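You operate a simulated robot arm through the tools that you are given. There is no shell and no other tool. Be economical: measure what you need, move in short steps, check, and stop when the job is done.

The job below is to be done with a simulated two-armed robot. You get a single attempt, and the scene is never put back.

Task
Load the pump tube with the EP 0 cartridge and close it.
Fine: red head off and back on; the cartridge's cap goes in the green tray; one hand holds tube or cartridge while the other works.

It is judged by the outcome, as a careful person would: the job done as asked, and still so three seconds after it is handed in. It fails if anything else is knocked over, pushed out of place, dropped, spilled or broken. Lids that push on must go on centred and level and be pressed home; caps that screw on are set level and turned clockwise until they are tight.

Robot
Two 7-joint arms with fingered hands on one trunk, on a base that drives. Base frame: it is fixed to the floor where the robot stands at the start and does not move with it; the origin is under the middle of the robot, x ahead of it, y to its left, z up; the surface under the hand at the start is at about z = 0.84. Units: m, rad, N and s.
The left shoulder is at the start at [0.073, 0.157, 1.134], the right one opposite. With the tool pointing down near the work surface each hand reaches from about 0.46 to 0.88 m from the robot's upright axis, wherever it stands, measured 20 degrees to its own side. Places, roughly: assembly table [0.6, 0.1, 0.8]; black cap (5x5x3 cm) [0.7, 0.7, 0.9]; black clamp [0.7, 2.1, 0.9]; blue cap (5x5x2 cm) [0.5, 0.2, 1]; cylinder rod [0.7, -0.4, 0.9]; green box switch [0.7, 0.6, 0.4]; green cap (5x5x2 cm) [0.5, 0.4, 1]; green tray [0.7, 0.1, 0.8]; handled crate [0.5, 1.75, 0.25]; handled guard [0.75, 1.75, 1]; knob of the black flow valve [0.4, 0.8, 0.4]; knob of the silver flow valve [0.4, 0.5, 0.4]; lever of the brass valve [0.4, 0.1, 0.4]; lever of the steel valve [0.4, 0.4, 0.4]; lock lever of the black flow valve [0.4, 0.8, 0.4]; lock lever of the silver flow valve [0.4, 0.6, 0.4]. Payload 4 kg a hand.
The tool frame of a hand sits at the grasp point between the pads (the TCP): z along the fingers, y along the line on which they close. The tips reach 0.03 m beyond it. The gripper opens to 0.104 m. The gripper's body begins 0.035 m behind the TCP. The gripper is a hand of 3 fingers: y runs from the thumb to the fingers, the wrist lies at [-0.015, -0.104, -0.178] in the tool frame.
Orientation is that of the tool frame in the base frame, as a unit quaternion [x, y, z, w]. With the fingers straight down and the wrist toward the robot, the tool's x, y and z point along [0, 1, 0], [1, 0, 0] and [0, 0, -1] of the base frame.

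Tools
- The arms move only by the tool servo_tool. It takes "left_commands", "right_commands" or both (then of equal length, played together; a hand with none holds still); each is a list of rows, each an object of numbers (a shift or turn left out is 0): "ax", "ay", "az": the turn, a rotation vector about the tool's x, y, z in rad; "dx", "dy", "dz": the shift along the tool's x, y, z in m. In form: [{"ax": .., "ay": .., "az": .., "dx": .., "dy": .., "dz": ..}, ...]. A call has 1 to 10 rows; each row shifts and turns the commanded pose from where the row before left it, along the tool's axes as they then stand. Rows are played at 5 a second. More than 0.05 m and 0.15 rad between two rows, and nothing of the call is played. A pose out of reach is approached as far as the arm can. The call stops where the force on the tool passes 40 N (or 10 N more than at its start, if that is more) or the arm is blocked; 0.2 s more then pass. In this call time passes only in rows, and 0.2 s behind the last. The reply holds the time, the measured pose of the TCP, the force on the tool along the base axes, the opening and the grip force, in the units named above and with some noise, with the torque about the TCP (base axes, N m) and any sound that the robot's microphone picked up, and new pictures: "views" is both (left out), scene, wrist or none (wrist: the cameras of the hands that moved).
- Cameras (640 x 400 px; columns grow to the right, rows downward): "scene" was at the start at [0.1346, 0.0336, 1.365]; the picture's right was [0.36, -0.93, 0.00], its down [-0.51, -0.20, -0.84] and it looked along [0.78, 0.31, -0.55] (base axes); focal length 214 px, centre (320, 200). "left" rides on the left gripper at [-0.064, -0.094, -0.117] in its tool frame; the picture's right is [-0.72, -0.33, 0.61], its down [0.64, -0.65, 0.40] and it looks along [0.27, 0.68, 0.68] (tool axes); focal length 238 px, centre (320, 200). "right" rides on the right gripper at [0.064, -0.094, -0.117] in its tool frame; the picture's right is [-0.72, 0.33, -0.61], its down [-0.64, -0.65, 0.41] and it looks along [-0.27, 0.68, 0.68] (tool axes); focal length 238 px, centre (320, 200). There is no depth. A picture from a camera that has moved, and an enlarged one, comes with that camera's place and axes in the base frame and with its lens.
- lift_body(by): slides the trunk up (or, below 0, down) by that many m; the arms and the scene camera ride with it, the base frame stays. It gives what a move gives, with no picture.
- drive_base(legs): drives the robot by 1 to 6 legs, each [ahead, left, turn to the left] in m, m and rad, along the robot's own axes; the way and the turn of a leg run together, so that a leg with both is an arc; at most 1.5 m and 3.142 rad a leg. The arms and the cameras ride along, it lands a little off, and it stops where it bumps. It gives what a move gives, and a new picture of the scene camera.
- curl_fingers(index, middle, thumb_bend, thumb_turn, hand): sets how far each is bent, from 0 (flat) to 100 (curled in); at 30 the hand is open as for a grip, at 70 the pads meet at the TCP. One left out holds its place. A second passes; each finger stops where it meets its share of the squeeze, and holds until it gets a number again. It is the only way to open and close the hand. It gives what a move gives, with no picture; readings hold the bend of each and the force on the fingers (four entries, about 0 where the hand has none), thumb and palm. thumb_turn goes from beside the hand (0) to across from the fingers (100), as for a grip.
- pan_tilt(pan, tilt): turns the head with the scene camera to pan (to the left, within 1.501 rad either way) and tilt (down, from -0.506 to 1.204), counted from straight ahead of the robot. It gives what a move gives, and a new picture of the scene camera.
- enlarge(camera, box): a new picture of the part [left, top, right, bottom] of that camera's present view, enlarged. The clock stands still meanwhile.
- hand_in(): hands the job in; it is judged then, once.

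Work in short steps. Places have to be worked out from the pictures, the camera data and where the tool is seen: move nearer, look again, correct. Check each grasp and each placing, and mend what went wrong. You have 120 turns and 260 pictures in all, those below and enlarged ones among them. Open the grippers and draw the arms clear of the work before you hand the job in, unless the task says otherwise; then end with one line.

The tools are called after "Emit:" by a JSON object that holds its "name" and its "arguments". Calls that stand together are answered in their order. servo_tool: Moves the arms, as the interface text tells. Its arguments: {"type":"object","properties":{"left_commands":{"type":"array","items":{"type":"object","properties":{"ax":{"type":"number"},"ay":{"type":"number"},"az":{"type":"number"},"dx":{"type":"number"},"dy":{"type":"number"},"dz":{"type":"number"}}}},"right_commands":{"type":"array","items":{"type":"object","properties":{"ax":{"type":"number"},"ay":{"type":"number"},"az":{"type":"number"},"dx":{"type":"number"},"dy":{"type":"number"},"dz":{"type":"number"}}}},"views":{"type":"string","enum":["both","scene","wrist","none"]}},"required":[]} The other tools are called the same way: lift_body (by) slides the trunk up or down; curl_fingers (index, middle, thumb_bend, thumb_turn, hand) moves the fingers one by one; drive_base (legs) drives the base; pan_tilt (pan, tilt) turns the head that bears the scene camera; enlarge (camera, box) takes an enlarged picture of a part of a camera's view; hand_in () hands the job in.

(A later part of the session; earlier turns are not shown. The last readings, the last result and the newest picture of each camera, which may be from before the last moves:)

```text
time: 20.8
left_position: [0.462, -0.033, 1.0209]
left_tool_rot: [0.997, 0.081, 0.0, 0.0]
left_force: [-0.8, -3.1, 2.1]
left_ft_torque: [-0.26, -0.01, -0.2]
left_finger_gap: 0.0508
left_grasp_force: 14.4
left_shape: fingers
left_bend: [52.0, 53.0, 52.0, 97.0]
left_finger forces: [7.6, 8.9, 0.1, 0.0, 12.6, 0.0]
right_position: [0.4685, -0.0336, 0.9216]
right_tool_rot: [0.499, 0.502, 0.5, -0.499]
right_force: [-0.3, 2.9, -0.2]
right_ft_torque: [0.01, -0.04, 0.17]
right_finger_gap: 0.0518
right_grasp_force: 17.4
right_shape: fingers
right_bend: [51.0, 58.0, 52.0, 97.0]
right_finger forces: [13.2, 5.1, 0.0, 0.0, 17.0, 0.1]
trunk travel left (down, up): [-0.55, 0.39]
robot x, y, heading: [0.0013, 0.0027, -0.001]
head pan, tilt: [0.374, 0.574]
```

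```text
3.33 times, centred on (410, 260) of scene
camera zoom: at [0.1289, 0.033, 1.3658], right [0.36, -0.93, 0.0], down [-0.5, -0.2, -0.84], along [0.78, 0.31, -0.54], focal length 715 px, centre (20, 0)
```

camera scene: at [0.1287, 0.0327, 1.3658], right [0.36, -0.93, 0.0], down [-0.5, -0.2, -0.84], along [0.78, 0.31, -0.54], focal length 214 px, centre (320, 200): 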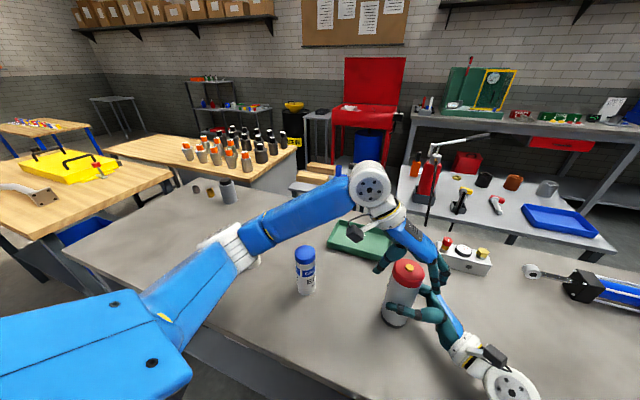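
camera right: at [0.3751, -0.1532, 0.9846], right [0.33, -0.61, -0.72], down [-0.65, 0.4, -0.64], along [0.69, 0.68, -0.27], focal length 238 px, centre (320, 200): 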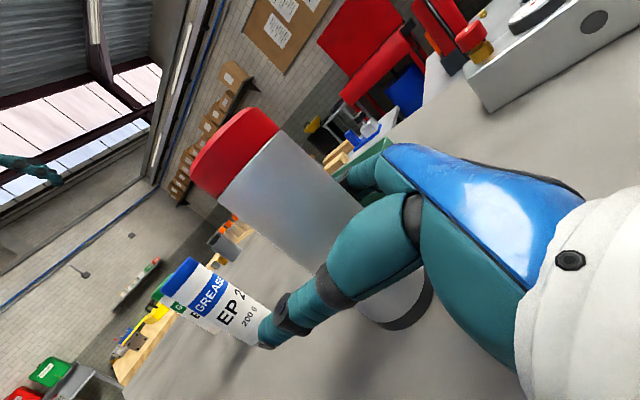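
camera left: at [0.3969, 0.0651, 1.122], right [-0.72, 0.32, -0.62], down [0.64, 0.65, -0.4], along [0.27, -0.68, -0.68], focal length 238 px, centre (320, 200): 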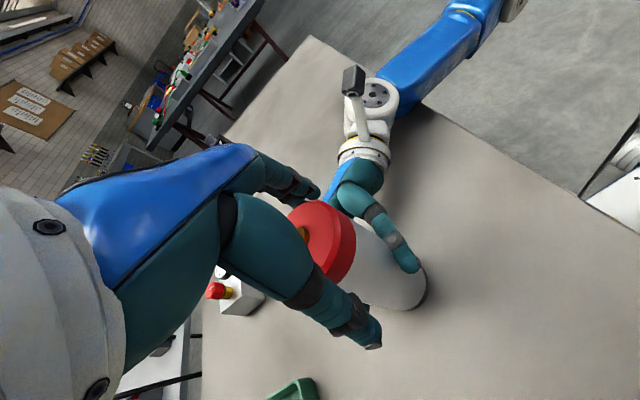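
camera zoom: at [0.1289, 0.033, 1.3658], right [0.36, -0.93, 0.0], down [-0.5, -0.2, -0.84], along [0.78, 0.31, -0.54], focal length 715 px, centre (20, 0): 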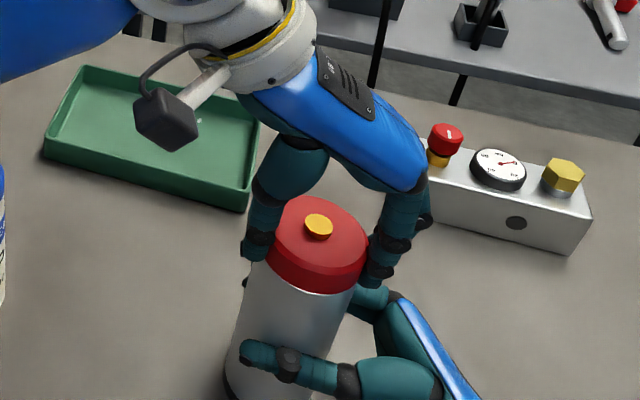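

Resistance ≈0.2 N·m with the tube holding still. I keep turning counter-clockwise and watch.

Emit:
{"name": "servo_tool", "arguments": {"left_commands": [{"az": -0.12}, {"az": -0.12}, {"az": -0.12}, {"az": -0.12}, {"az": -0.12}], "views": "none"}}

Emit:
{"name": "enlarge", "arguments": {"camera": "scene", "box": [330, 200, 490, 320]}}

```text
time: 22.0
left_position: [0.4628, -0.0337, 1.0226]
left_tool_rot: [0.928, 0.373, 0.002, 0.002]
left_force: [3.7, -6.7, 1.7]
left_ft_torque: [-0.38, -0.25, -0.3]
left_finger_gap: 0.0505
left_grasp_force: 15.0
left_shape: fingers
left_bend: [52.0, 53.0, 52.0, 98.0]
left_finger forces: [9.2, 10.5, 0.0, 0.0, 10.5, 0.0]
right_position: [0.4679, -0.0336, 0.9215]
right_tool_rot: [0.499, 0.502, 0.5, -0.499]
right_force: [-3.4, 8.2, 0.7]
right_ft_torque: [0.0, -0.04, 0.22]
right_finger_gap: 0.0518
right_grasp_force: 17.6
right_shape: fingers
right_bend: [51.0, 58.0, 52.0, 97.0]
right_finger forces: [12.0, 5.1, 0.1, 0.1, 18.3, 0.1]
trunk travel left (down, up): [-0.55, 0.39]
robot x, y, heading: [0.001, 0.0019, 0.004]
head pan, tilt: [0.374, 0.574]
```

```text
3.33 times, centred on (410, 260) of scene
camera zoom: at [0.1289, 0.0325, 1.3658], right [0.36, -0.93, 0.0], down [-0.5, -0.2, -0.84], along [0.78, 0.31, -0.54], focal length 715 px, centre (20, 0)
```

zoom: 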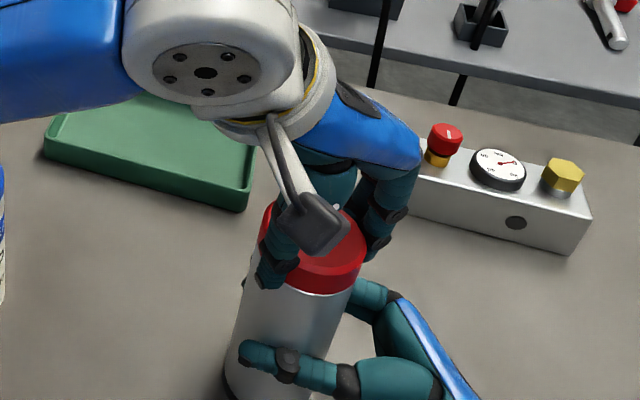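

Smooth turning, torque steady at 0.3 N·m. I continue the turn another 0.75 rad, allowing a slight rise.

Emit:
{"name": "servo_tool", "arguments": {"left_commands": [{"az": -0.12}, {"az": -0.12}, {"az": -0.12, "dz": -0.001}, {"az": -0.12}, {"az": -0.12}, {"az": -0.12}], "views": "scene"}}

```text
time: 23.4
left_position: [0.4626, -0.0335, 1.0223]
left_tool_rot: [0.736, 0.677, 0.002, 0.002]
left_force: [10.0, -5.0, 1.6]
left_ft_torque: [-0.16, -0.51, -0.2]
left_finger_gap: 0.0506
left_grasp_force: 14.6
left_shape: fingers
left_bend: [51.0, 52.0, 53.0, 97.0]
left_finger forces: [11.3, 9.2, 0.1, 0.1, 9.5, 0.1]
right_position: [0.4683, -0.0353, 0.9223]
right_tool_rot: [0.5, 0.501, 0.5, -0.499]
right_force: [-9.6, 6.2, 3.1]
right_ft_torque: [-0.01, -0.21, 0.15]
right_finger_gap: 0.0518
right_grasp_force: 17.2
right_shape: fingers
right_bend: [53.0, 58.0, 51.0, 97.0]
right_finger forces: [9.5, 4.1, 0.0, 0.0, 21.2, 0.0]
trunk travel left (down, up): [-0.55, 0.39]
robot x, y, heading: [-0.0041, -0.0019, 0.001]
head pan, tilt: [0.374, 0.574]
camera scene: at [0.129, 0.0327, 1.3658], right [0.36, -0.93, 0.0], down [-0.5, -0.2, -0.84], along [0.78, 0.31, -0.54], focal length 214 px, centre (320, 200)
```

scene: 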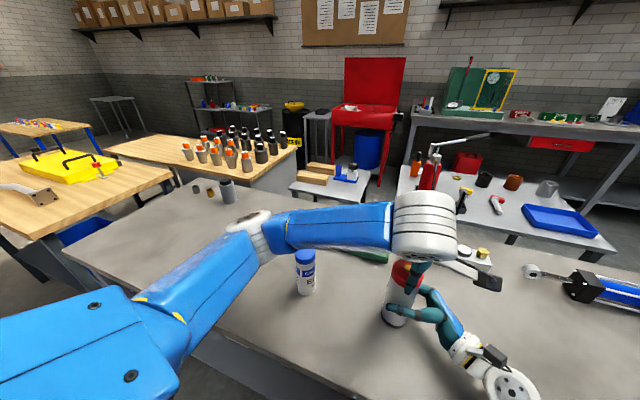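

I look at the head/tube joint for any sign of rise.

Emit:
{"name": "enlarge", "arguments": {"camera": "scene", "box": [360, 245, 450, 330]}}

Emit:
{"name": "enlarge", "arguments": {"camera": "left", "box": [200, 100, 500, 400]}}

Emit:
{"name": "enlarge", "arguments": {"camera": "right", "box": [160, 80, 420, 280]}}

```text
4.71 times, centred on (405, 288) of scene
camera zoom: at [0.129, 0.0327, 1.3658], right [0.36, -0.93, 0.0], down [-0.5, -0.2, -0.84], along [0.78, 0.31, -0.54], focal length 1009 px, centre (-80, -212)
```

zoom: 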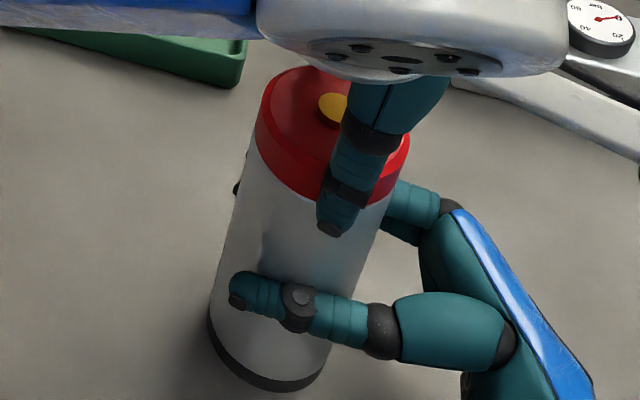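

```text
1.33 times, centred on (350, 250) of left
camera zoom: at [0.3624, -0.0887, 1.1378], right [-0.38, -0.69, -0.61], down [-0.59, 0.69, -0.41], along [0.71, 0.21, -0.68], focal length 318 px, centre (280, 133)
```

zoom: 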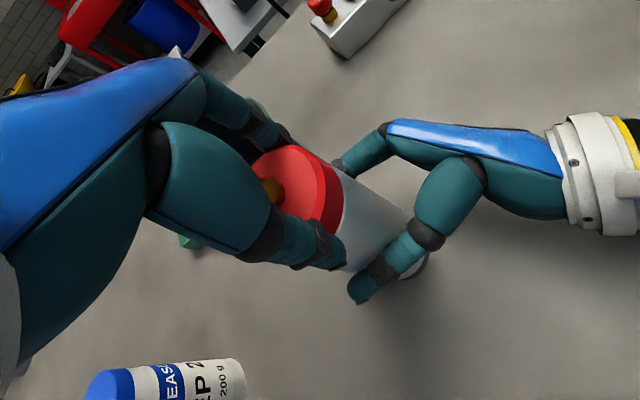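

```text
2.00 times, centred on (290, 180) of right
camera zoom: at [0.3753, -0.1518, 0.9845], right [0.33, -0.61, -0.72], down [-0.65, 0.4, -0.64], along [0.68, 0.68, -0.27], focal length 477 px, centre (380, 240)
```

zoom: 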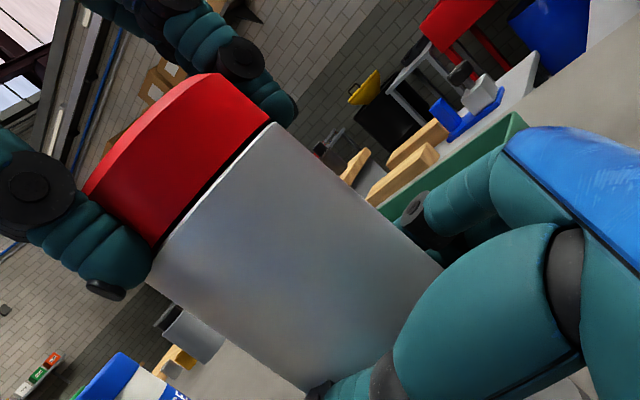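

The right camera shows a thin gap opening under the red head: it is unscrewing. I open, go 5 mm up, and wind back clockwise for the next bite.

Emit:
{"name": "curl_fingers", "arguments": {"hand": "left", "index": 38, "middle": 38, "thumb_bend": 38}}

Emit:
{"name": "servo_tool", "arguments": {"left_commands": [{"dz": -0.005, "dy": 0.002}, {"az": 0.15}, {"az": 0.15}, {"az": 0.15}, {"az": 0.15}, {"az": 0.15}, {"az": 0.15}, {"az": 0.15}, {"az": 0.15}, {"az": 0.15}], "views": "none"}}

Emit:
{"name": "enlarge", "arguments": {"camera": "right", "box": [160, 80, 420, 280]}}

Emit:
{"name": "enlarge", "arguments": {"camera": "scene", "box": [330, 200, 490, 320]}}

```text
time: 24.4
left_position: [0.4623, -0.0334, 1.0222]
left_tool_rot: [0.737, 0.675, 0.001, 0.002]
left_force: [0.4, -0.3, 0.6]
left_ft_torque: [0.02, -0.04, 0.0]
left_finger_gap: 0.0827
left_grasp_force: 0.0
left_shape: fingers
left_bend: [38.0, 38.0, 38.0, 97.0]
left_finger forces: [0.0, 0.1, 0.1, 0.0, 0.0, 0.1]
right_position: [0.4685, -0.0343, 0.9211]
right_tool_rot: [0.5, 0.501, 0.501, -0.499]
right_force: [0.9, -1.9, -0.1]
right_ft_torque: [0.01, -0.06, 0.02]
right_finger_gap: 0.0513
right_grasp_force: 17.3
right_shape: fingers
right_bend: [52.0, 58.0, 52.0, 97.0]
right_finger forces: [12.9, 4.5, 0.0, 0.1, 16.6, 0.1]
trunk travel left (down, up): [-0.55, 0.39]
robot x, y, heading: [-0.0016, 0.0017, 0.006]
head pan, tilt: [0.374, 0.574]
```

```text
time: 26.6
left_position: [0.4647, -0.0323, 1.0276]
left_tool_rot: [0.998, 0.065, 0.002, 0.001]
left_force: [-0.1, -0.1, 0.6]
left_ft_torque: [-0.01, 0.02, -0.02]
left_finger_gap: 0.0827
left_grasp_force: 0.0
left_shape: fingers
left_bend: [38.0, 38.0, 38.0, 97.0]
left_finger forces: [0.0, 0.0, 0.0, 0.0, 0.1, 0.0]
right_position: [0.4696, -0.0346, 0.9217]
right_tool_rot: [0.499, 0.501, 0.5, -0.499]
right_force: [0.3, -1.6, -0.3]
right_ft_torque: [0.04, -0.04, -0.03]
right_finger_gap: 0.0517
right_grasp_force: 16.8
right_shape: fingers
right_bend: [52.0, 58.0, 52.0, 97.0]
right_finger forces: [12.8, 4.5, 0.1, 0.0, 17.0, 0.0]
trunk travel left (down, up): [-0.55, 0.39]
robot x, y, heading: [0.0002, -0.0025, 0.003]
head pan, tilt: [0.374, 0.574]
```

```text
2.00 times, centred on (290, 180) of right
camera zoom: at [0.3754, -0.1517, 0.9844], right [0.33, -0.62, -0.72], down [-0.65, 0.4, -0.64], along [0.68, 0.68, -0.27], focal length 477 px, centre (380, 240)
```

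zoom: 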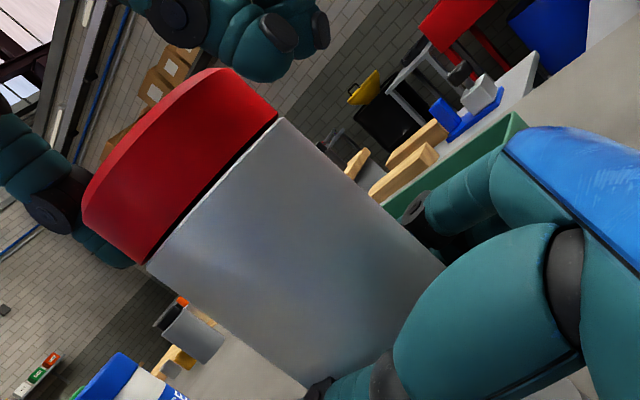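

```text
3.33 times, centred on (410, 260) of scene
camera zoom: at [0.1291, 0.033, 1.3658], right [0.36, -0.93, 0.0], down [-0.5, -0.2, -0.84], along [0.78, 0.31, -0.54], focal length 715 px, centre (20, 0)
```

zoom: 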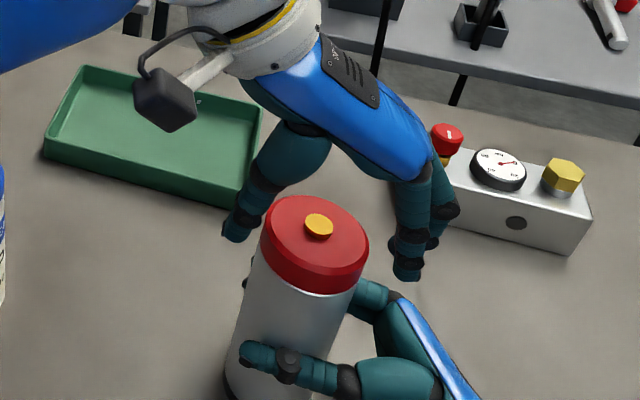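

Gap clearly visible; head upright and unloaded. I wind back a bit further for a longer bite, then regrip.

Emit:
{"name": "servo_tool", "arguments": {"left_commands": [{"az": 0.15}, {"az": 0.15}, {"az": 0.15}], "views": "none"}}

Emit:
{"name": "curl_fingers", "arguments": {"hand": "left", "index": 62, "middle": 62, "thumb_bend": 62}}

Emit:
{"name": "servo_tool", "arguments": {"left_commands": [{"az": -0.15}, {"az": -0.15}, {"az": -0.15}, {"az": -0.15}, {"az": -0.15}, {"az": -0.15}, {"az": -0.15}, {"az": -0.15}, {"az": -0.15}, {"az": -0.15}], "views": "none"}}

Emit:
{"name": "servo_tool", "arguments": {"left_commands": [{"az": -0.15}, {"az": -0.15}, {"az": -0.15}], "views": "none"}}

Emit:
{"name": "enlarge", "arguments": {"camera": "right", "box": [160, 80, 420, 280]}}

```text
time: 27.4
left_position: [0.4646, -0.0328, 1.0281]
left_tool_rot: [0.987, -0.159, 0.002, 0.0]
left_force: [-0.2, 0.6, 0.3]
left_ft_torque: [-0.03, 0.0, -0.02]
left_finger_gap: 0.0827
left_grasp_force: 0.0
left_shape: fingers
left_bend: [38.0, 38.0, 38.0, 97.0]
left_finger forces: [0.1, 0.0, 0.1, 0.1, 0.0, 0.0]
right_position: [0.4688, -0.0341, 0.9227]
right_tool_rot: [0.5, 0.501, 0.501, -0.499]
right_force: [0.4, -0.9, 0.1]
right_ft_torque: [0.01, -0.04, 0.01]
right_finger_gap: 0.0512
right_grasp_force: 16.9
right_shape: fingers
right_bend: [52.0, 58.0, 52.0, 97.0]
right_finger forces: [12.9, 4.5, 0.1, 0.1, 16.9, 0.1]
trunk travel left (down, up): [-0.55, 0.39]
robot x, y, heading: [-0.0007, 0.0004, 0.001]
head pan, tilt: [0.374, 0.574]
```

```text
time: 28.4
left_position: [0.4644, -0.0323, 1.0286]
left_tool_rot: [0.988, -0.157, 0.002, 0.0]
left_force: [2.6, -0.3, 1.5]
left_ft_torque: [-0.21, -0.03, -0.03]
left_finger_gap: 0.0537
left_grasp_force: 15.0
left_shape: fingers
left_bend: [52.0, 55.0, 49.0, 97.0]
left_finger forces: [7.1, 7.1, 0.1, 0.0, 15.0, 0.1]
right_position: [0.4693, -0.035, 0.922]
right_tool_rot: [0.499, 0.501, 0.501, -0.499]
right_force: [-2.5, -0.7, -0.6]
right_ft_torque: [0.01, -0.08, 0.03]
right_finger_gap: 0.0516
right_grasp_force: 17.4
right_shape: fingers
right_bend: [52.0, 58.0, 52.0, 97.0]
right_finger forces: [11.7, 4.6, 0.0, 0.0, 18.1, 0.0]
trunk travel left (down, up): [-0.55, 0.39]
robot x, y, heading: [0.0008, 0.0027, -0.001]
head pan, tilt: [0.374, 0.574]
```

```text
time: 30.6
left_position: [0.4645, -0.033, 1.0271]
left_tool_rot: [0.829, 0.559, 0.002, 0.002]
left_force: [10.2, 2.3, 9.9]
left_ft_torque: [-0.03, -0.59, -0.14]
left_finger_gap: 0.0534
left_grasp_force: 15.3
left_shape: fingers
left_bend: [52.0, 53.0, 51.0, 99.0]
left_finger forces: [9.8, 10.6, 0.1, 0.0, 11.4, 0.1]
right_position: [0.4689, -0.0347, 0.9218]
right_tool_rot: [0.5, 0.501, 0.5, -0.499]
right_force: [-8.3, -2.1, 0.7]
right_ft_torque: [0.05, -0.12, 0.18]
right_finger_gap: 0.0515
right_grasp_force: 17.1
right_shape: fingers
right_bend: [53.0, 59.0, 52.0, 97.0]
right_finger forces: [9.5, 3.9, 0.0, 0.0, 21.5, 0.1]
trunk travel left (down, up): [-0.55, 0.39]
robot x, y, heading: [-0.0003, 0.0001, -0.003]
head pan, tilt: [0.374, 0.574]
```

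```text
time: 31.4
left_position: [0.4653, -0.0325, 1.0284]
left_tool_rot: [0.683, 0.73, 0.001, 0.003]
left_force: [10.6, 4.3, 14.2]
left_ft_torque: [0.16, -0.65, -0.16]
left_finger_gap: 0.0533
left_grasp_force: 16.9
left_shape: fingers
left_bend: [51.0, 53.0, 52.0, 98.0]
left_finger forces: [10.8, 10.9, 0.1, 0.1, 10.6, 0.0]
right_position: [0.4684, -0.0352, 0.9216]
right_tool_rot: [0.499, 0.501, 0.5, -0.499]
right_force: [-9.2, -4.1, 2.6]
right_ft_torque: [0.08, -0.13, 0.19]
right_finger_gap: 0.0514
right_grasp_force: 17.7
right_shape: fingers
right_bend: [54.0, 59.0, 52.0, 97.0]
right_finger forces: [9.3, 3.7, 0.0, 0.0, 21.7, 0.1]
trunk travel left (down, up): [-0.55, 0.39]
robot x, y, heading: [0.0023, -0.0007, 0.004]
head pan, tilt: [0.374, 0.574]
```

```text
2.00 times, centred on (290, 180) of right
camera zoom: at [0.3754, -0.1516, 0.9844], right [0.33, -0.61, -0.72], down [-0.65, 0.4, -0.64], along [0.69, 0.68, -0.27], focal length 477 px, centre (380, 240)
```

zoom: 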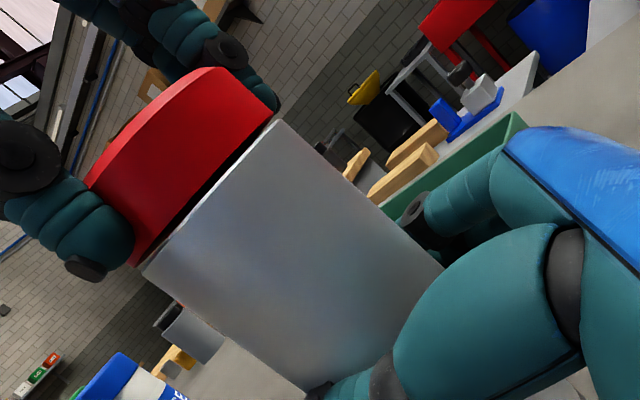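

The head is rising (14 N upward push on the hand; thread gap grows). I open, raise 3 mm and take the next bite, allowing a slow rise during the turn.

Emit:
{"name": "curl_fingers", "arguments": {"hand": "left", "index": 38, "middle": 38, "thumb_bend": 38}}

Emit:
{"name": "servo_tool", "arguments": {"left_commands": [{"dz": -0.002, "az": 0.15}, {"az": 0.15}, {"az": 0.15}, {"az": 0.15}, {"az": 0.15}, {"az": 0.15}, {"az": 0.15}, {"az": 0.15}, {"az": 0.15}, {"az": 0.15}], "views": "none"}}

Emit:
{"name": "servo_tool", "arguments": {"left_commands": [{"az": 0.15}, {"az": 0.15}, {"az": 0.15}], "views": "none"}}

Emit:
{"name": "curl_fingers", "arguments": {"hand": "left", "index": 62, "middle": 62, "thumb_bend": 62}}

Emit:
{"name": "servo_tool", "arguments": {"left_commands": [{"az": -0.15}, {"az": -0.15}, {"az": -0.15}, {"az": -0.15}, {"az": -0.15, "dz": -0.0005}, {"az": -0.15}, {"az": -0.15}, {"az": -0.15, "dz": -0.0005}, {"az": -0.15}, {"az": -0.15}], "views": "none"}}

Emit:
{"name": "servo_tool", "arguments": {"left_commands": [{"az": -0.15}, {"az": -0.15}, {"az": -0.15}], "views": "none"}}

Emit:
{"name": "enlarge", "arguments": {"camera": "right", "box": [160, 80, 420, 280]}}

```text
time: 32.4
left_position: [0.463, -0.0336, 1.0273]
left_tool_rot: [0.685, 0.729, 0.0, 0.001]
left_force: [-0.8, 0.1, 0.2]
left_ft_torque: [-0.03, 0.03, -0.04]
left_finger_gap: 0.0823
left_grasp_force: 0.1
left_shape: fingers
left_bend: [38.0, 38.0, 38.0, 98.0]
left_finger forces: [0.0, 0.1, 0.0, 0.0, 0.1, 0.0]
right_position: [0.4696, -0.035, 0.9219]
right_tool_rot: [0.499, 0.501, 0.501, -0.498]
right_force: [1.3, -0.4, 0.3]
right_ft_torque: [0.02, -0.01, 0.03]
right_finger_gap: 0.0514
right_grasp_force: 16.9
right_shape: fingers
right_bend: [52.0, 58.0, 52.0, 97.0]
right_finger forces: [12.6, 4.8, 0.1, 0.1, 17.2, 0.0]
trunk travel left (down, up): [-0.55, 0.39]
robot x, y, heading: [-0.0014, -0.0028, 0.001]
head pan, tilt: [0.374, 0.574]
```

```text
time: 34.6
left_position: [0.4635, -0.0329, 1.031]
left_tool_rot: [0.998, 0.067, 0.001, 0.001]
left_force: [0.2, -0.2, -0.6]
left_ft_torque: [0.02, -0.02, 0.01]
left_finger_gap: 0.0827
left_grasp_force: 0.2
left_shape: fingers
left_bend: [38.0, 38.0, 38.0, 98.0]
left_finger forces: [0.0, 0.1, 0.0, 0.0, 0.0, 0.0]
right_position: [0.4685, -0.0354, 0.9222]
right_tool_rot: [0.5, 0.501, 0.501, -0.498]
right_force: [0.7, 0.0, -0.6]
right_ft_torque: [0.02, -0.02, 0.02]
right_finger_gap: 0.0516
right_grasp_force: 17.5
right_shape: fingers
right_bend: [52.0, 58.0, 52.0, 97.0]
right_finger forces: [12.4, 4.7, 0.0, 0.1, 17.3, 0.0]
trunk travel left (down, up): [-0.55, 0.39]
robot x, y, heading: [-0.0016, -0.0003, 0.0]
head pan, tilt: [0.374, 0.574]
```

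```text
time: 35.4
left_position: [0.4642, -0.0329, 1.0296]
left_tool_rot: [0.987, -0.158, 0.002, 0.0]
left_force: [-0.1, 0.5, 0.2]
left_ft_torque: [-0.01, 0.04, 0.01]
left_finger_gap: 0.0826
left_grasp_force: 0.0
left_shape: fingers
left_bend: [38.0, 38.0, 38.0, 98.0]
left_finger forces: [0.0, 0.0, 0.1, 0.1, 0.0, 0.0]
right_position: [0.4692, -0.0347, 0.921]
right_tool_rot: [0.499, 0.502, 0.501, -0.499]
right_force: [-0.1, -0.9, -0.4]
right_ft_torque: [0.02, -0.02, -0.01]
right_finger_gap: 0.0514
right_grasp_force: 17.5
right_shape: fingers
right_bend: [52.0, 58.0, 52.0, 97.0]
right_finger forces: [12.6, 4.8, 0.1, 0.0, 17.1, 0.1]
trunk travel left (down, up): [-0.55, 0.39]
robot x, y, heading: [0.0022, -0.0025, -0.003]
head pan, tilt: [0.374, 0.574]
```

```text
time: 36.4
left_position: [0.4645, -0.0335, 1.0285]
left_tool_rot: [0.987, -0.158, 0.001, 0.0]
left_force: [3.2, -0.4, 0.4]
left_ft_torque: [-0.17, -0.03, -0.03]
left_finger_gap: 0.0535
left_grasp_force: 14.7
left_shape: fingers
left_bend: [52.0, 55.0, 49.0, 97.0]
left_finger forces: [7.4, 7.3, 0.0, 0.0, 14.7, 0.1]
right_position: [0.4688, -0.0345, 0.9215]
right_tool_rot: [0.5, 0.501, 0.5, -0.499]
right_force: [-2.7, -0.5, 0.5]
right_ft_torque: [0.01, -0.07, 0.03]
right_finger_gap: 0.0517
right_grasp_force: 17.3
right_shape: fingers
right_bend: [52.0, 58.0, 52.0, 97.0]
right_finger forces: [11.8, 4.5, 0.1, 0.0, 18.6, 0.0]
trunk travel left (down, up): [-0.55, 0.39]
robot x, y, heading: [-0.0016, -0.0038, -0.003]
head pan, tilt: [0.374, 0.574]
```

```text
time: 38.6
left_position: [0.4635, -0.0331, 1.0315]
left_tool_rot: [0.83, 0.558, 0.0, 0.0]
left_force: [-0.5, 0.0, -1.2]
left_ft_torque: [0.01, 0.02, 0.0]
left_finger_gap: 0.0535
left_grasp_force: 14.1
left_shape: fingers
left_bend: [52.0, 55.0, 50.0, 96.0]
left_finger forces: [7.7, 6.4, 0.1, 0.0, 14.4, 0.0]
right_position: [0.4682, -0.0342, 0.9214]
right_tool_rot: [0.5, 0.502, 0.501, -0.497]
right_force: [-0.2, -0.1, 0.0]
right_ft_torque: [0.05, -0.04, 0.02]
right_finger_gap: 0.0516
right_grasp_force: 17.4
right_shape: fingers
right_bend: [53.0, 58.0, 52.0, 97.0]
right_finger forces: [12.4, 4.7, 0.0, 0.1, 17.2, 0.0]
trunk travel left (down, up): [-0.55, 0.39]
robot x, y, heading: [0.0004, -0.001, 0.001]
head pan, tilt: [0.374, 0.574]
```

```text
time: 39.4
left_position: [0.4642, -0.0326, 1.0306]
left_tool_rot: [0.684, 0.73, 0.0, 0.002]
left_force: [-0.3, 0.8, -0.2]
left_ft_torque: [-0.03, -0.01, -0.01]
left_finger_gap: 0.0536
left_grasp_force: 13.9
left_shape: fingers
left_bend: [52.0, 55.0, 50.0, 96.0]
left_finger forces: [7.6, 6.2, 0.0, 0.0, 14.3, 0.0]
right_position: [0.469, -0.0355, 0.9226]
right_tool_rot: [0.499, 0.502, 0.5, -0.499]
right_force: [0.3, -0.7, 0.5]
right_ft_torque: [0.05, -0.04, -0.03]
right_finger_gap: 0.0517
right_grasp_force: 17.4
right_shape: fingers
right_bend: [52.0, 58.0, 52.0, 97.0]
right_finger forces: [13.0, 4.7, 0.0, 0.0, 16.9, 0.0]
trunk travel left (down, up): [-0.55, 0.39]
robot x, y, heading: [-0.0026, -0.0015, 0.004]
head pan, tilt: [0.374, 0.574]
```

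```text
2.00 times, centred on (290, 180) of right
camera zoom: at [0.3754, -0.1515, 0.9844], right [0.33, -0.62, -0.72], down [-0.65, 0.4, -0.64], along [0.68, 0.68, -0.27], focal length 477 px, centre (380, 240)
```

zoom: 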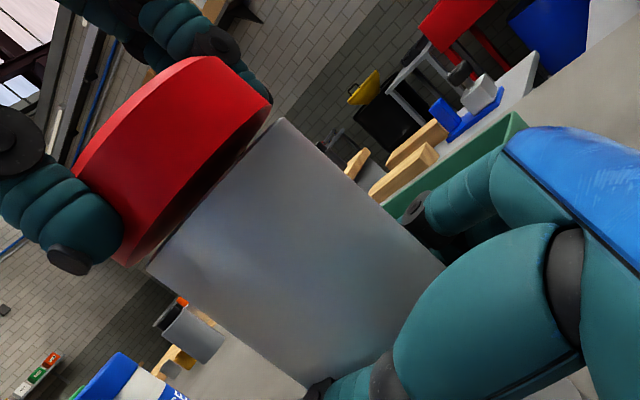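

All forces dropped to zero: the head is free. I lift it straight up.

Emit:
{"name": "servo_tool", "arguments": {"left_commands": [{"dz": -0.01}, {"dz": -0.02}, {"dz": -0.03}, {"dz": -0.04}, {"dz": -0.04}], "views": "both"}}

Emit:
{"name": "enlarge", "arguments": {"camera": "scene", "box": [330, 180, 490, 340]}}

Emit:
{"name": "enlarge", "arguments": {"camera": "right", "box": [100, 0, 420, 280]}}

```text
time: 40.6
left_position: [0.4623, -0.0315, 1.1715]
left_tool_rot: [0.684, 0.729, 0.0, 0.002]
left_force: [0.7, 0.5, -0.8]
left_ft_torque: [0.01, -0.05, 0.04]
left_finger_gap: 0.0536
left_grasp_force: 14.4
left_shape: fingers
left_bend: [52.0, 55.0, 50.0, 96.0]
left_finger forces: [7.6, 6.4, 0.0, 0.0, 14.3, 0.0]
right_position: [0.4688, -0.0333, 0.9222]
right_tool_rot: [0.5, 0.501, 0.5, -0.499]
right_force: [0.9, -1.1, -0.8]
right_ft_torque: [0.02, -0.01, -0.01]
right_finger_gap: 0.0516
right_grasp_force: 17.3
right_shape: fingers
right_bend: [52.0, 58.0, 52.0, 97.0]
right_finger forces: [13.0, 4.8, 0.0, 0.0, 16.9, 0.0]
trunk travel left (down, up): [-0.55, 0.39]
robot x, y, heading: [-0.0015, -0.0015, -0.002]
head pan, tilt: [0.374, 0.574]
camera scene: at [0.129, 0.0332, 1.3657], right [0.36, -0.93, 0.0], down [-0.5, -0.2, -0.84], along [0.78, 0.31, -0.54], focal length 214 px, centre (320, 200)
camera left: at [0.3718, -0.1012, 1.2866], right [-0.28, -0.74, -0.61], down [-0.69, 0.6, -0.41], along [0.67, 0.31, -0.68], focal length 238 px, centre (320, 200)
```

scene: 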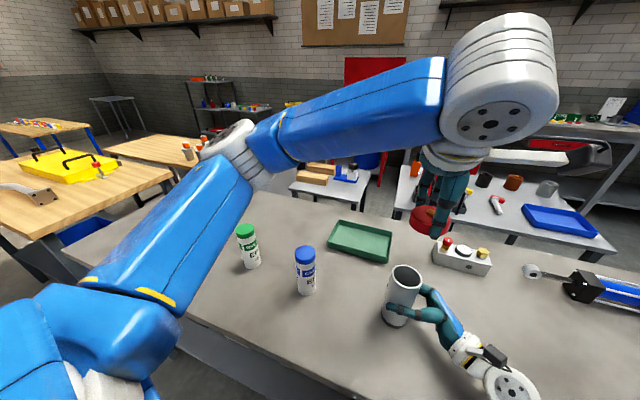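
left: 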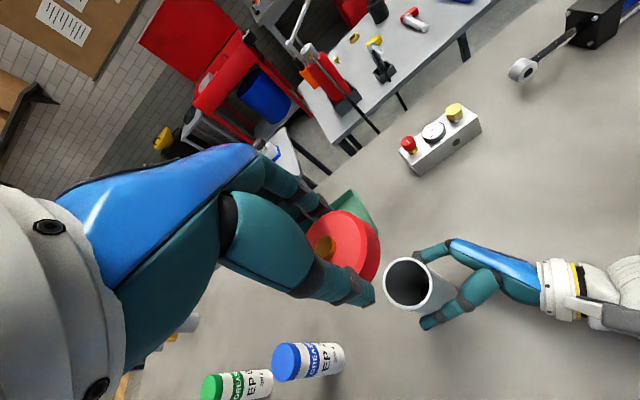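

```text
2.50 times, centred on (410, 260) of scene
camera zoom: at [0.129, 0.0332, 1.3657], right [0.36, -0.93, 0.0], down [-0.5, -0.2, -0.84], along [0.78, 0.31, -0.54], focal length 536 px, centre (95, 50)
```

zoom: 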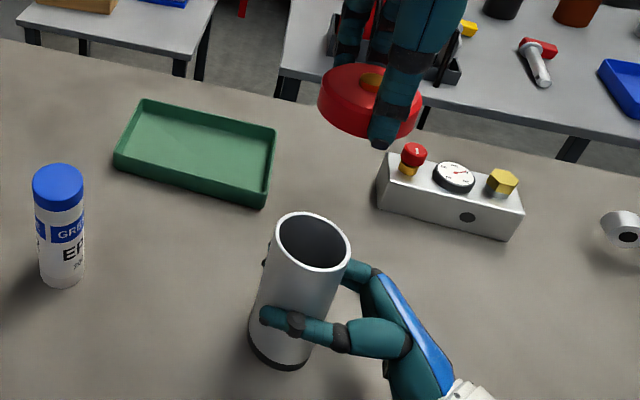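

```text
1.43 times, centred on (260, 140) of right
camera zoom: at [0.3754, -0.1515, 0.9844], right [0.33, -0.62, -0.72], down [-0.65, 0.4, -0.64], along [0.68, 0.68, -0.27], focal length 340 px, centre (406, 286)
```

zoom: 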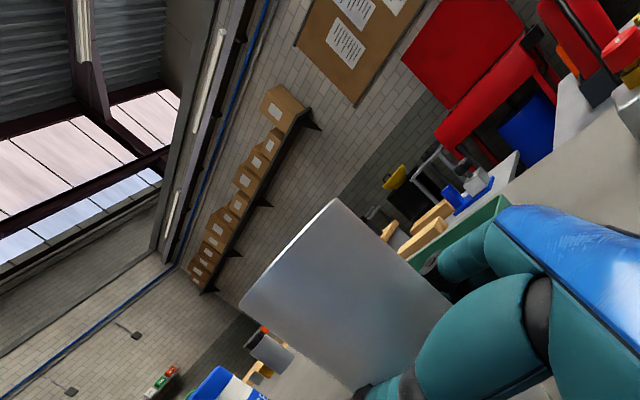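

The head is off cleanly and the tube is empty. I carry the head to a clear patch of table between tube and blue cartridge, ≈(0.53, 0.085), and lower partway.

Emit:
{"name": "servo_tool", "arguments": {"left_commands": [{"dx": 0.038, "dy": 0.025}, {"dx": 0.037, "dy": 0.025}, {"dx": 0.037, "dy": 0.025}, {"dz": 0.049}, {"dz": 0.049}, {"dz": 0.049}, {"dz": 0.049}, {"dz": 0.04}], "views": "both"}}

Emit:
{"name": "enlarge", "arguments": {"camera": "right", "box": [0, 100, 420, 400]}}

```text
time: 42.4
left_position: [0.5324, 0.0844, 0.9346]
left_tool_rot: [0.685, 0.728, 0.0, 0.001]
left_force: [-0.1, 0.6, -1.3]
left_ft_torque: [-0.01, -0.05, -0.01]
left_finger_gap: 0.0534
left_grasp_force: 13.7
left_shape: fingers
left_bend: [52.0, 55.0, 50.0, 96.0]
left_finger forces: [7.5, 6.3, 0.0, 0.0, 14.0, 0.0]
right_position: [0.4685, -0.0348, 0.9216]
right_tool_rot: [0.5, 0.501, 0.5, -0.499]
right_force: [-0.6, -0.1, 0.4]
right_ft_torque: [0.0, 0.01, 0.01]
right_finger_gap: 0.052
right_grasp_force: 16.7
right_shape: fingers
right_bend: [52.0, 58.0, 52.0, 97.0]
right_finger forces: [12.5, 4.5, 0.2, 0.1, 17.5, 0.1]
trunk travel left (down, up): [-0.55, 0.39]
robot x, y, heading: [-0.001, -0.0014, 0.001]
head pan, tilt: [0.374, 0.574]
camera scene: at [0.1292, 0.0333, 1.3658], right [0.36, -0.93, 0.0], down [-0.5, -0.2, -0.84], along [0.78, 0.31, -0.54], focal length 214 px, centre (320, 200)
camera left: at [0.4415, 0.0144, 1.0509], right [-0.28, -0.74, -0.61], down [-0.69, 0.6, -0.41], along [0.67, 0.31, -0.68], focal length 238 px, centre (320, 200)
```

scene: 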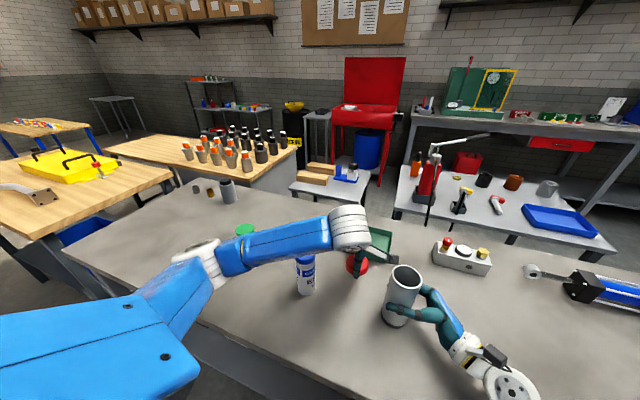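
left: 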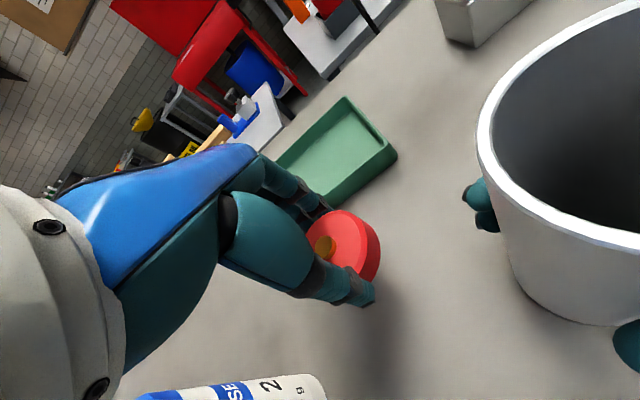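

```text
1.33 times, centred on (210, 250) of right
camera zoom: at [0.3755, -0.1515, 0.9844], right [0.33, -0.62, -0.72], down [-0.65, 0.4, -0.64], along [0.68, 0.68, -0.27], focal length 318 px, centre (467, 133)
```

zoom: 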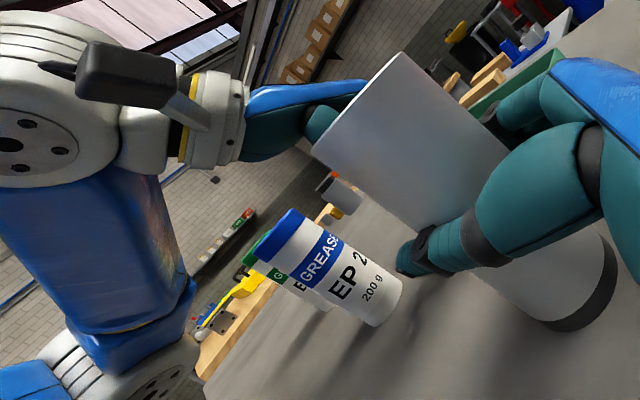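

The left camera stalk would come near the tube rim, so I shift 2 cm further away before lowering.

Emit:
{"name": "servo_tool", "arguments": {"left_commands": [{"dx": 0.022, "dy": 0.019}, {"dz": 0.03}], "views": "wrist"}}

Emit:
{"name": "enlarge", "arguments": {"camera": "scene", "box": [260, 200, 440, 330]}}

```text
time: 43.0
left_position: [0.552, 0.107, 0.9056]
left_tool_rot: [0.684, 0.729, 0.0, 0.001]
left_force: [0.5, -0.3, -2.2]
left_ft_torque: [-0.02, 0.0, -0.01]
left_finger_gap: 0.0534
left_grasp_force: 14.1
left_shape: fingers
left_bend: [52.0, 55.0, 50.0, 96.0]
left_finger forces: [7.5, 6.3, 0.0, 0.1, 13.9, 0.1]
right_position: [0.4699, -0.0342, 0.922]
right_tool_rot: [0.5, 0.501, 0.5, -0.499]
right_force: [-0.7, -1.5, 0.7]
right_ft_torque: [0.04, 0.0, 0.0]
right_finger_gap: 0.0517
right_grasp_force: 17.3
right_shape: fingers
right_bend: [52.0, 58.0, 52.0, 97.0]
right_finger forces: [12.5, 4.4, 0.0, 0.0, 17.4, 0.1]
trunk travel left (down, up): [-0.55, 0.39]
robot x, y, heading: [0.0006, -0.0011, -0.002]
head pan, tilt: [0.374, 0.574]
camera left: at [0.4608, 0.0375, 1.0205], right [-0.28, -0.74, -0.61], down [-0.69, 0.6, -0.41], along [0.67, 0.31, -0.68], focal length 238 px, centre (320, 200)
```

left: 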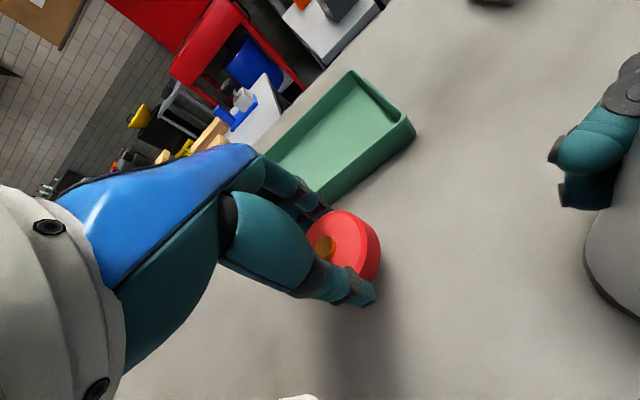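

```text
3.08 times, centred on (350, 265) of scene
camera zoom: at [0.1292, 0.0333, 1.3658], right [0.36, -0.93, 0.0], down [-0.5, -0.2, -0.84], along [0.78, 0.31, -0.54], focal length 660 px, centre (228, 0)
```

zoom: 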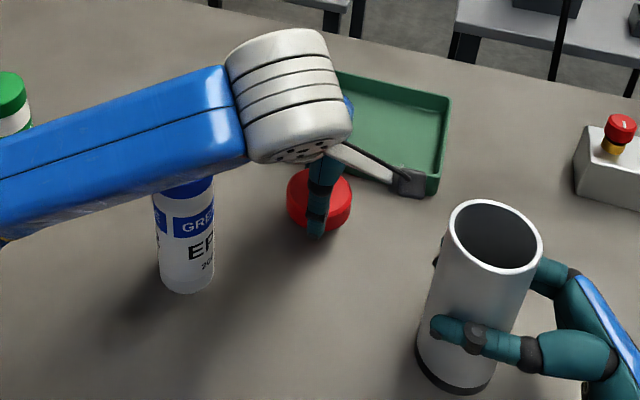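

Forearm clears the blue cartridge by several cm. I lower the head slowly until it touches the table.

Emit:
{"name": "servo_tool", "arguments": {"left_commands": [{"dz": 0.01}, {"dz": 0.006}, {"dz": 0.003}, {"dz": 0.002}], "views": "none"}}

Emit:
{"name": "enlarge", "arguments": {"camera": "left", "box": [240, 150, 460, 350]}}

Emit:
{"name": "enlarge", "arguments": {"camera": "scene", "box": [290, 220, 410, 300]}}

```text
time: 44.0
left_position: [0.551, 0.1075, 0.8843]
left_tool_rot: [0.684, 0.729, 0.002, 0.002]
left_force: [-0.4, 0.6, -0.7]
left_ft_torque: [0.0, -0.03, 0.0]
left_finger_gap: 0.0534
left_grasp_force: 14.3
left_shape: fingers
left_bend: [52.0, 55.0, 50.0, 96.0]
left_finger forces: [7.6, 6.5, 0.0, 0.1, 14.1, 0.0]
right_position: [0.4693, -0.0349, 0.9214]
right_tool_rot: [0.499, 0.501, 0.5, -0.499]
right_force: [-1.1, -1.7, 0.7]
right_ft_torque: [0.05, 0.02, -0.02]
right_finger_gap: 0.0517
right_grasp_force: 16.8
right_shape: fingers
right_bend: [52.0, 58.0, 52.0, 97.0]
right_finger forces: [12.5, 4.5, 0.0, 0.0, 17.3, 0.1]
trunk travel left (down, up): [-0.55, 0.39]
robot x, y, heading: [0.0007, -0.002, 0.004]
head pan, tilt: [0.374, 0.574]
```

```text
2.00 times, centred on (350, 250) of left
camera zoom: at [0.4595, 0.0369, 0.9995], right [-0.28, -0.74, -0.61], down [-0.69, 0.6, -0.41], along [0.67, 0.31, -0.68], focal length 477 px, centre (260, 100)
```

zoom: 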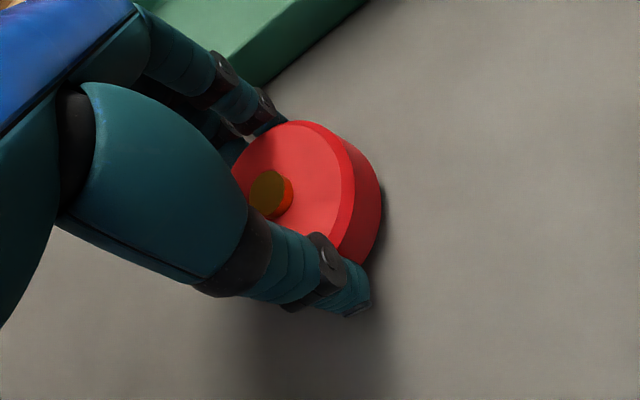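

```text
5.00 times, centred on (350, 260) of scene
camera zoom: at [0.1291, 0.0333, 1.3658], right [0.36, -0.93, 0.0], down [-0.5, -0.2, -0.84], along [0.78, 0.31, -0.54], focal length 1072 px, centre (170, -100)
```

zoom: 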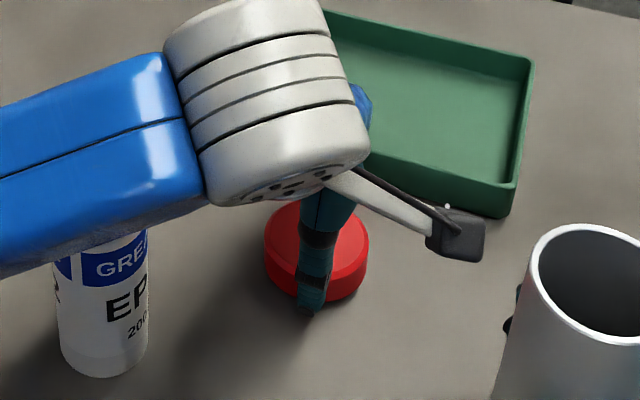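

Very near the table, no contact yet. I creep down a few more millimetres.

Emit:
{"name": "servo_tool", "arguments": {"left_commands": [{"dz": 0.002}, {"dz": 0.002}, {"dz": 0.001}], "views": "none"}}

```text
time: 44.8
left_position: [0.5513, 0.108, 0.8785]
left_tool_rot: [0.685, 0.729, 0.001, 0.001]
left_force: [-0.1, 1.1, -0.8]
left_ft_torque: [-0.01, 0.0, -0.02]
left_finger_gap: 0.0535
left_grasp_force: 14.0
left_shape: fingers
left_bend: [52.0, 55.0, 50.0, 96.0]
left_finger forces: [7.5, 6.4, 0.0, 0.1, 14.0, 0.0]
right_position: [0.4684, -0.0349, 0.9211]
right_tool_rot: [0.5, 0.501, 0.5, -0.499]
right_force: [-0.2, 0.2, 0.7]
right_ft_torque: [0.07, 0.01, 0.01]
right_finger_gap: 0.0514
right_grasp_force: 16.6
right_shape: fingers
right_bend: [52.0, 58.0, 52.0, 97.0]
right_finger forces: [12.6, 4.5, 0.0, 0.0, 17.4, 0.0]
trunk travel left (down, up): [-0.55, 0.39]
robot x, y, heading: [-0.0026, -0.0007, 0.002]
head pan, tilt: [0.374, 0.574]
```

Emit:
{"name": "servo_tool", "arguments": {"left_commands": [{"dz": 0.002}, {"dz": 0.002}], "views": "none"}}

Emit:
{"name": "enlarge", "arguments": {"camera": "left", "box": [240, 150, 460, 350]}}

```text
time: 45.4
left_position: [0.5515, 0.1074, 0.8768]
left_tool_rot: [0.684, 0.729, 0.001, 0.002]
left_force: [-0.4, 0.5, 3.6]
left_ft_torque: [0.09, -0.1, 0.01]
left_finger_gap: 0.0533
left_grasp_force: 16.7
left_shape: fingers
left_bend: [52.0, 55.0, 50.0, 96.0]
left_finger forces: [7.4, 10.9, 0.0, 0.0, 14.9, 0.1]
right_position: [0.469, -0.0343, 0.9218]
right_tool_rot: [0.499, 0.501, 0.501, -0.499]
right_force: [-0.5, -0.7, 0.5]
right_ft_torque: [0.02, 0.0, 0.0]
right_finger_gap: 0.0513
right_grasp_force: 17.3
right_shape: fingers
right_bend: [52.0, 58.0, 52.0, 97.0]
right_finger forces: [12.6, 4.5, 0.0, 0.0, 17.2, 0.0]
trunk travel left (down, up): [-0.55, 0.39]
robot x, y, heading: [0.0011, 0.0013, 0.003]
head pan, tilt: [0.374, 0.574]
```

```text
2.00 times, centred on (350, 250) of left
camera zoom: at [0.4594, 0.0371, 0.991], right [-0.28, -0.74, -0.61], down [-0.69, 0.6, -0.41], along [0.67, 0.31, -0.68], focal length 477 px, centre (260, 100)
```

zoom: 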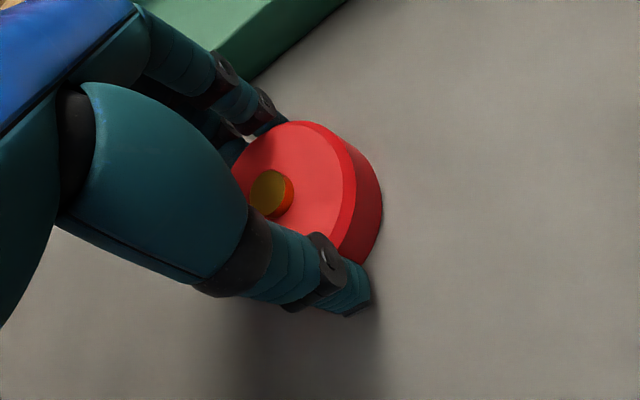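

Touched down (3.6 N). I release the head, and also open the right hand from the tube.

Emit:
{"name": "curl_fingers", "arguments": {"hand": "left", "index": 36, "middle": 36, "thumb_bend": 36}}

Emit:
{"name": "curl_fingers", "arguments": {"hand": "right", "index": 30, "middle": 30, "thumb_bend": 30}}

Emit:
{"name": "servo_tool", "arguments": {"left_commands": [{"dz": -0.02}, {"dz": -0.04}, {"dz": -0.045}, {"dz": -0.045}, {"dz": -0.045}, {"dz": -0.045}], "right_commands": [{"dz": -0.02}, {"dz": -0.04}, {"dz": -0.045}, {"dz": -0.045}, {}, {}], "views": "both"}}

```text
time: 46.4
left_position: [0.5504, 0.1072, 0.8751]
left_tool_rot: [0.685, 0.729, 0.0, 0.001]
left_force: [0.1, 0.5, -0.1]
left_ft_torque: [0.0, 0.02, -0.01]
left_finger_gap: 0.0878
left_grasp_force: 0.1
left_shape: fingers
left_bend: [36.0, 36.0, 36.0, 97.0]
left_finger forces: [0.0, 0.0, 0.0, 0.1, 0.0, 0.1]
right_position: [0.469, -0.0347, 0.9205]
right_tool_rot: [0.499, 0.501, 0.5, -0.499]
right_force: [1.1, -1.2, 1.0]
right_ft_torque: [0.02, -0.01, -0.02]
right_finger_gap: 0.0516
right_grasp_force: 17.5
right_shape: fingers
right_bend: [52.0, 58.0, 52.0, 97.0]
right_finger forces: [12.5, 4.5, 0.1, 0.0, 17.3, 0.1]
trunk travel left (down, up): [-0.55, 0.39]
robot x, y, heading: [0.004, 0.0021, -0.003]
head pan, tilt: [0.374, 0.574]
```

```text
time: 47.4
left_position: [0.5515, 0.1057, 0.8743]
left_tool_rot: [0.685, 0.729, 0.0, 0.002]
left_force: [0.9, 0.4, 0.3]
left_ft_torque: [0.0, 0.0, 0.01]
left_finger_gap: 0.0878
left_grasp_force: 0.1
left_shape: fingers
left_bend: [36.0, 36.0, 36.0, 97.0]
left_finger forces: [0.0, 0.1, 0.0, 0.0, 0.0, 0.1]
right_position: [0.4693, -0.0354, 0.9224]
right_tool_rot: [0.499, 0.502, 0.501, -0.499]
right_force: [0.0, 0.0, -0.3]
right_ft_torque: [0.01, 0.03, 0.04]
right_finger_gap: 0.1026
right_grasp_force: 0.1
right_shape: fingers
right_bend: [30.0, 30.0, 30.0, 97.0]
right_finger forces: [0.0, 0.0, 0.0, 0.1, 0.0, 0.0]
trunk travel left (down, up): [-0.55, 0.39]
robot x, y, heading: [0.0011, 0.0002, 0.004]
head pan, tilt: [0.374, 0.574]
```

```text
time: 48.8
left_position: [0.5503, 0.104, 1.1125]
left_tool_rot: [0.685, 0.729, 0.0, 0.0]
left_force: [-0.3, 0.5, -0.6]
left_ft_torque: [0.03, -0.01, -0.01]
left_finger_gap: 0.0878
left_grasp_force: 0.1
left_shape: fingers
left_bend: [36.0, 36.0, 36.0, 97.0]
left_finger forces: [0.1, 0.0, 0.0, 0.0, 0.0, 0.0]
right_position: [0.471, -0.1875, 0.9192]
right_tool_rot: [-0.5, -0.5, -0.5, 0.5]
right_force: [-0.1, 0.1, -1.0]
right_ft_torque: [0.02, 0.03, -0.04]
right_finger_gap: 0.1028
right_grasp_force: 0.0
right_shape: fingers
right_bend: [30.0, 30.0, 30.0, 97.0]
right_finger forces: [0.0, 0.0, 0.0, 0.0, 0.1, 0.0]
trunk travel left (down, up): [-0.55, 0.39]
robot x, y, heading: [-0.0007, -0.0008, 0.003]
head pan, tilt: [0.374, 0.574]
camera scene: at [0.1332, 0.0302, 1.3652], right [0.36, -0.93, 0.0], down [-0.51, -0.2, -0.84], along [0.78, 0.31, -0.54], focal length 214 px, centre (320, 200)
camera right: at [0.3776, -0.3045, 0.982], right [0.33, -0.61, -0.72], down [-0.65, 0.4, -0.64], along [0.68, 0.68, -0.27], focal length 238 px, centre (320, 200)
camera left: at [0.4591, 0.0337, 1.2291], right [-0.28, -0.74, -0.61], down [-0.69, 0.6, -0.4], along [0.67, 0.31, -0.68], focal length 238 px, centre (320, 200)
```

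scene: 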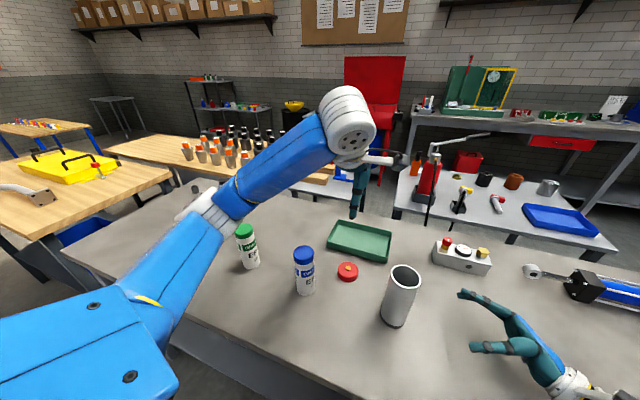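
right: 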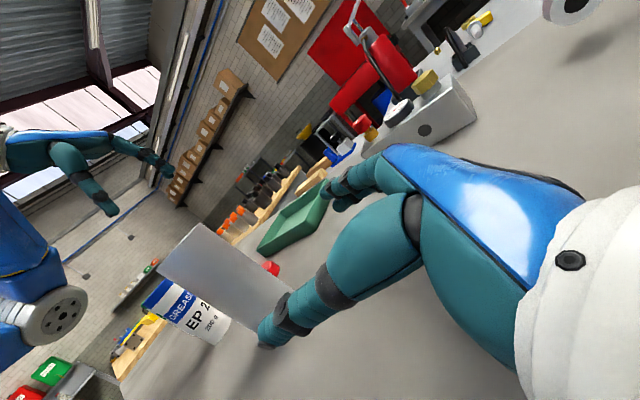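
left: 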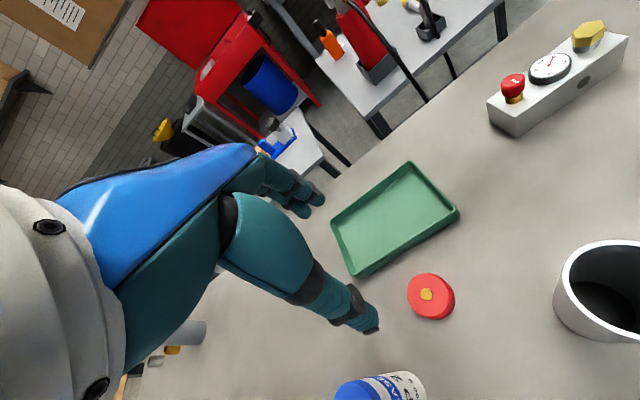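

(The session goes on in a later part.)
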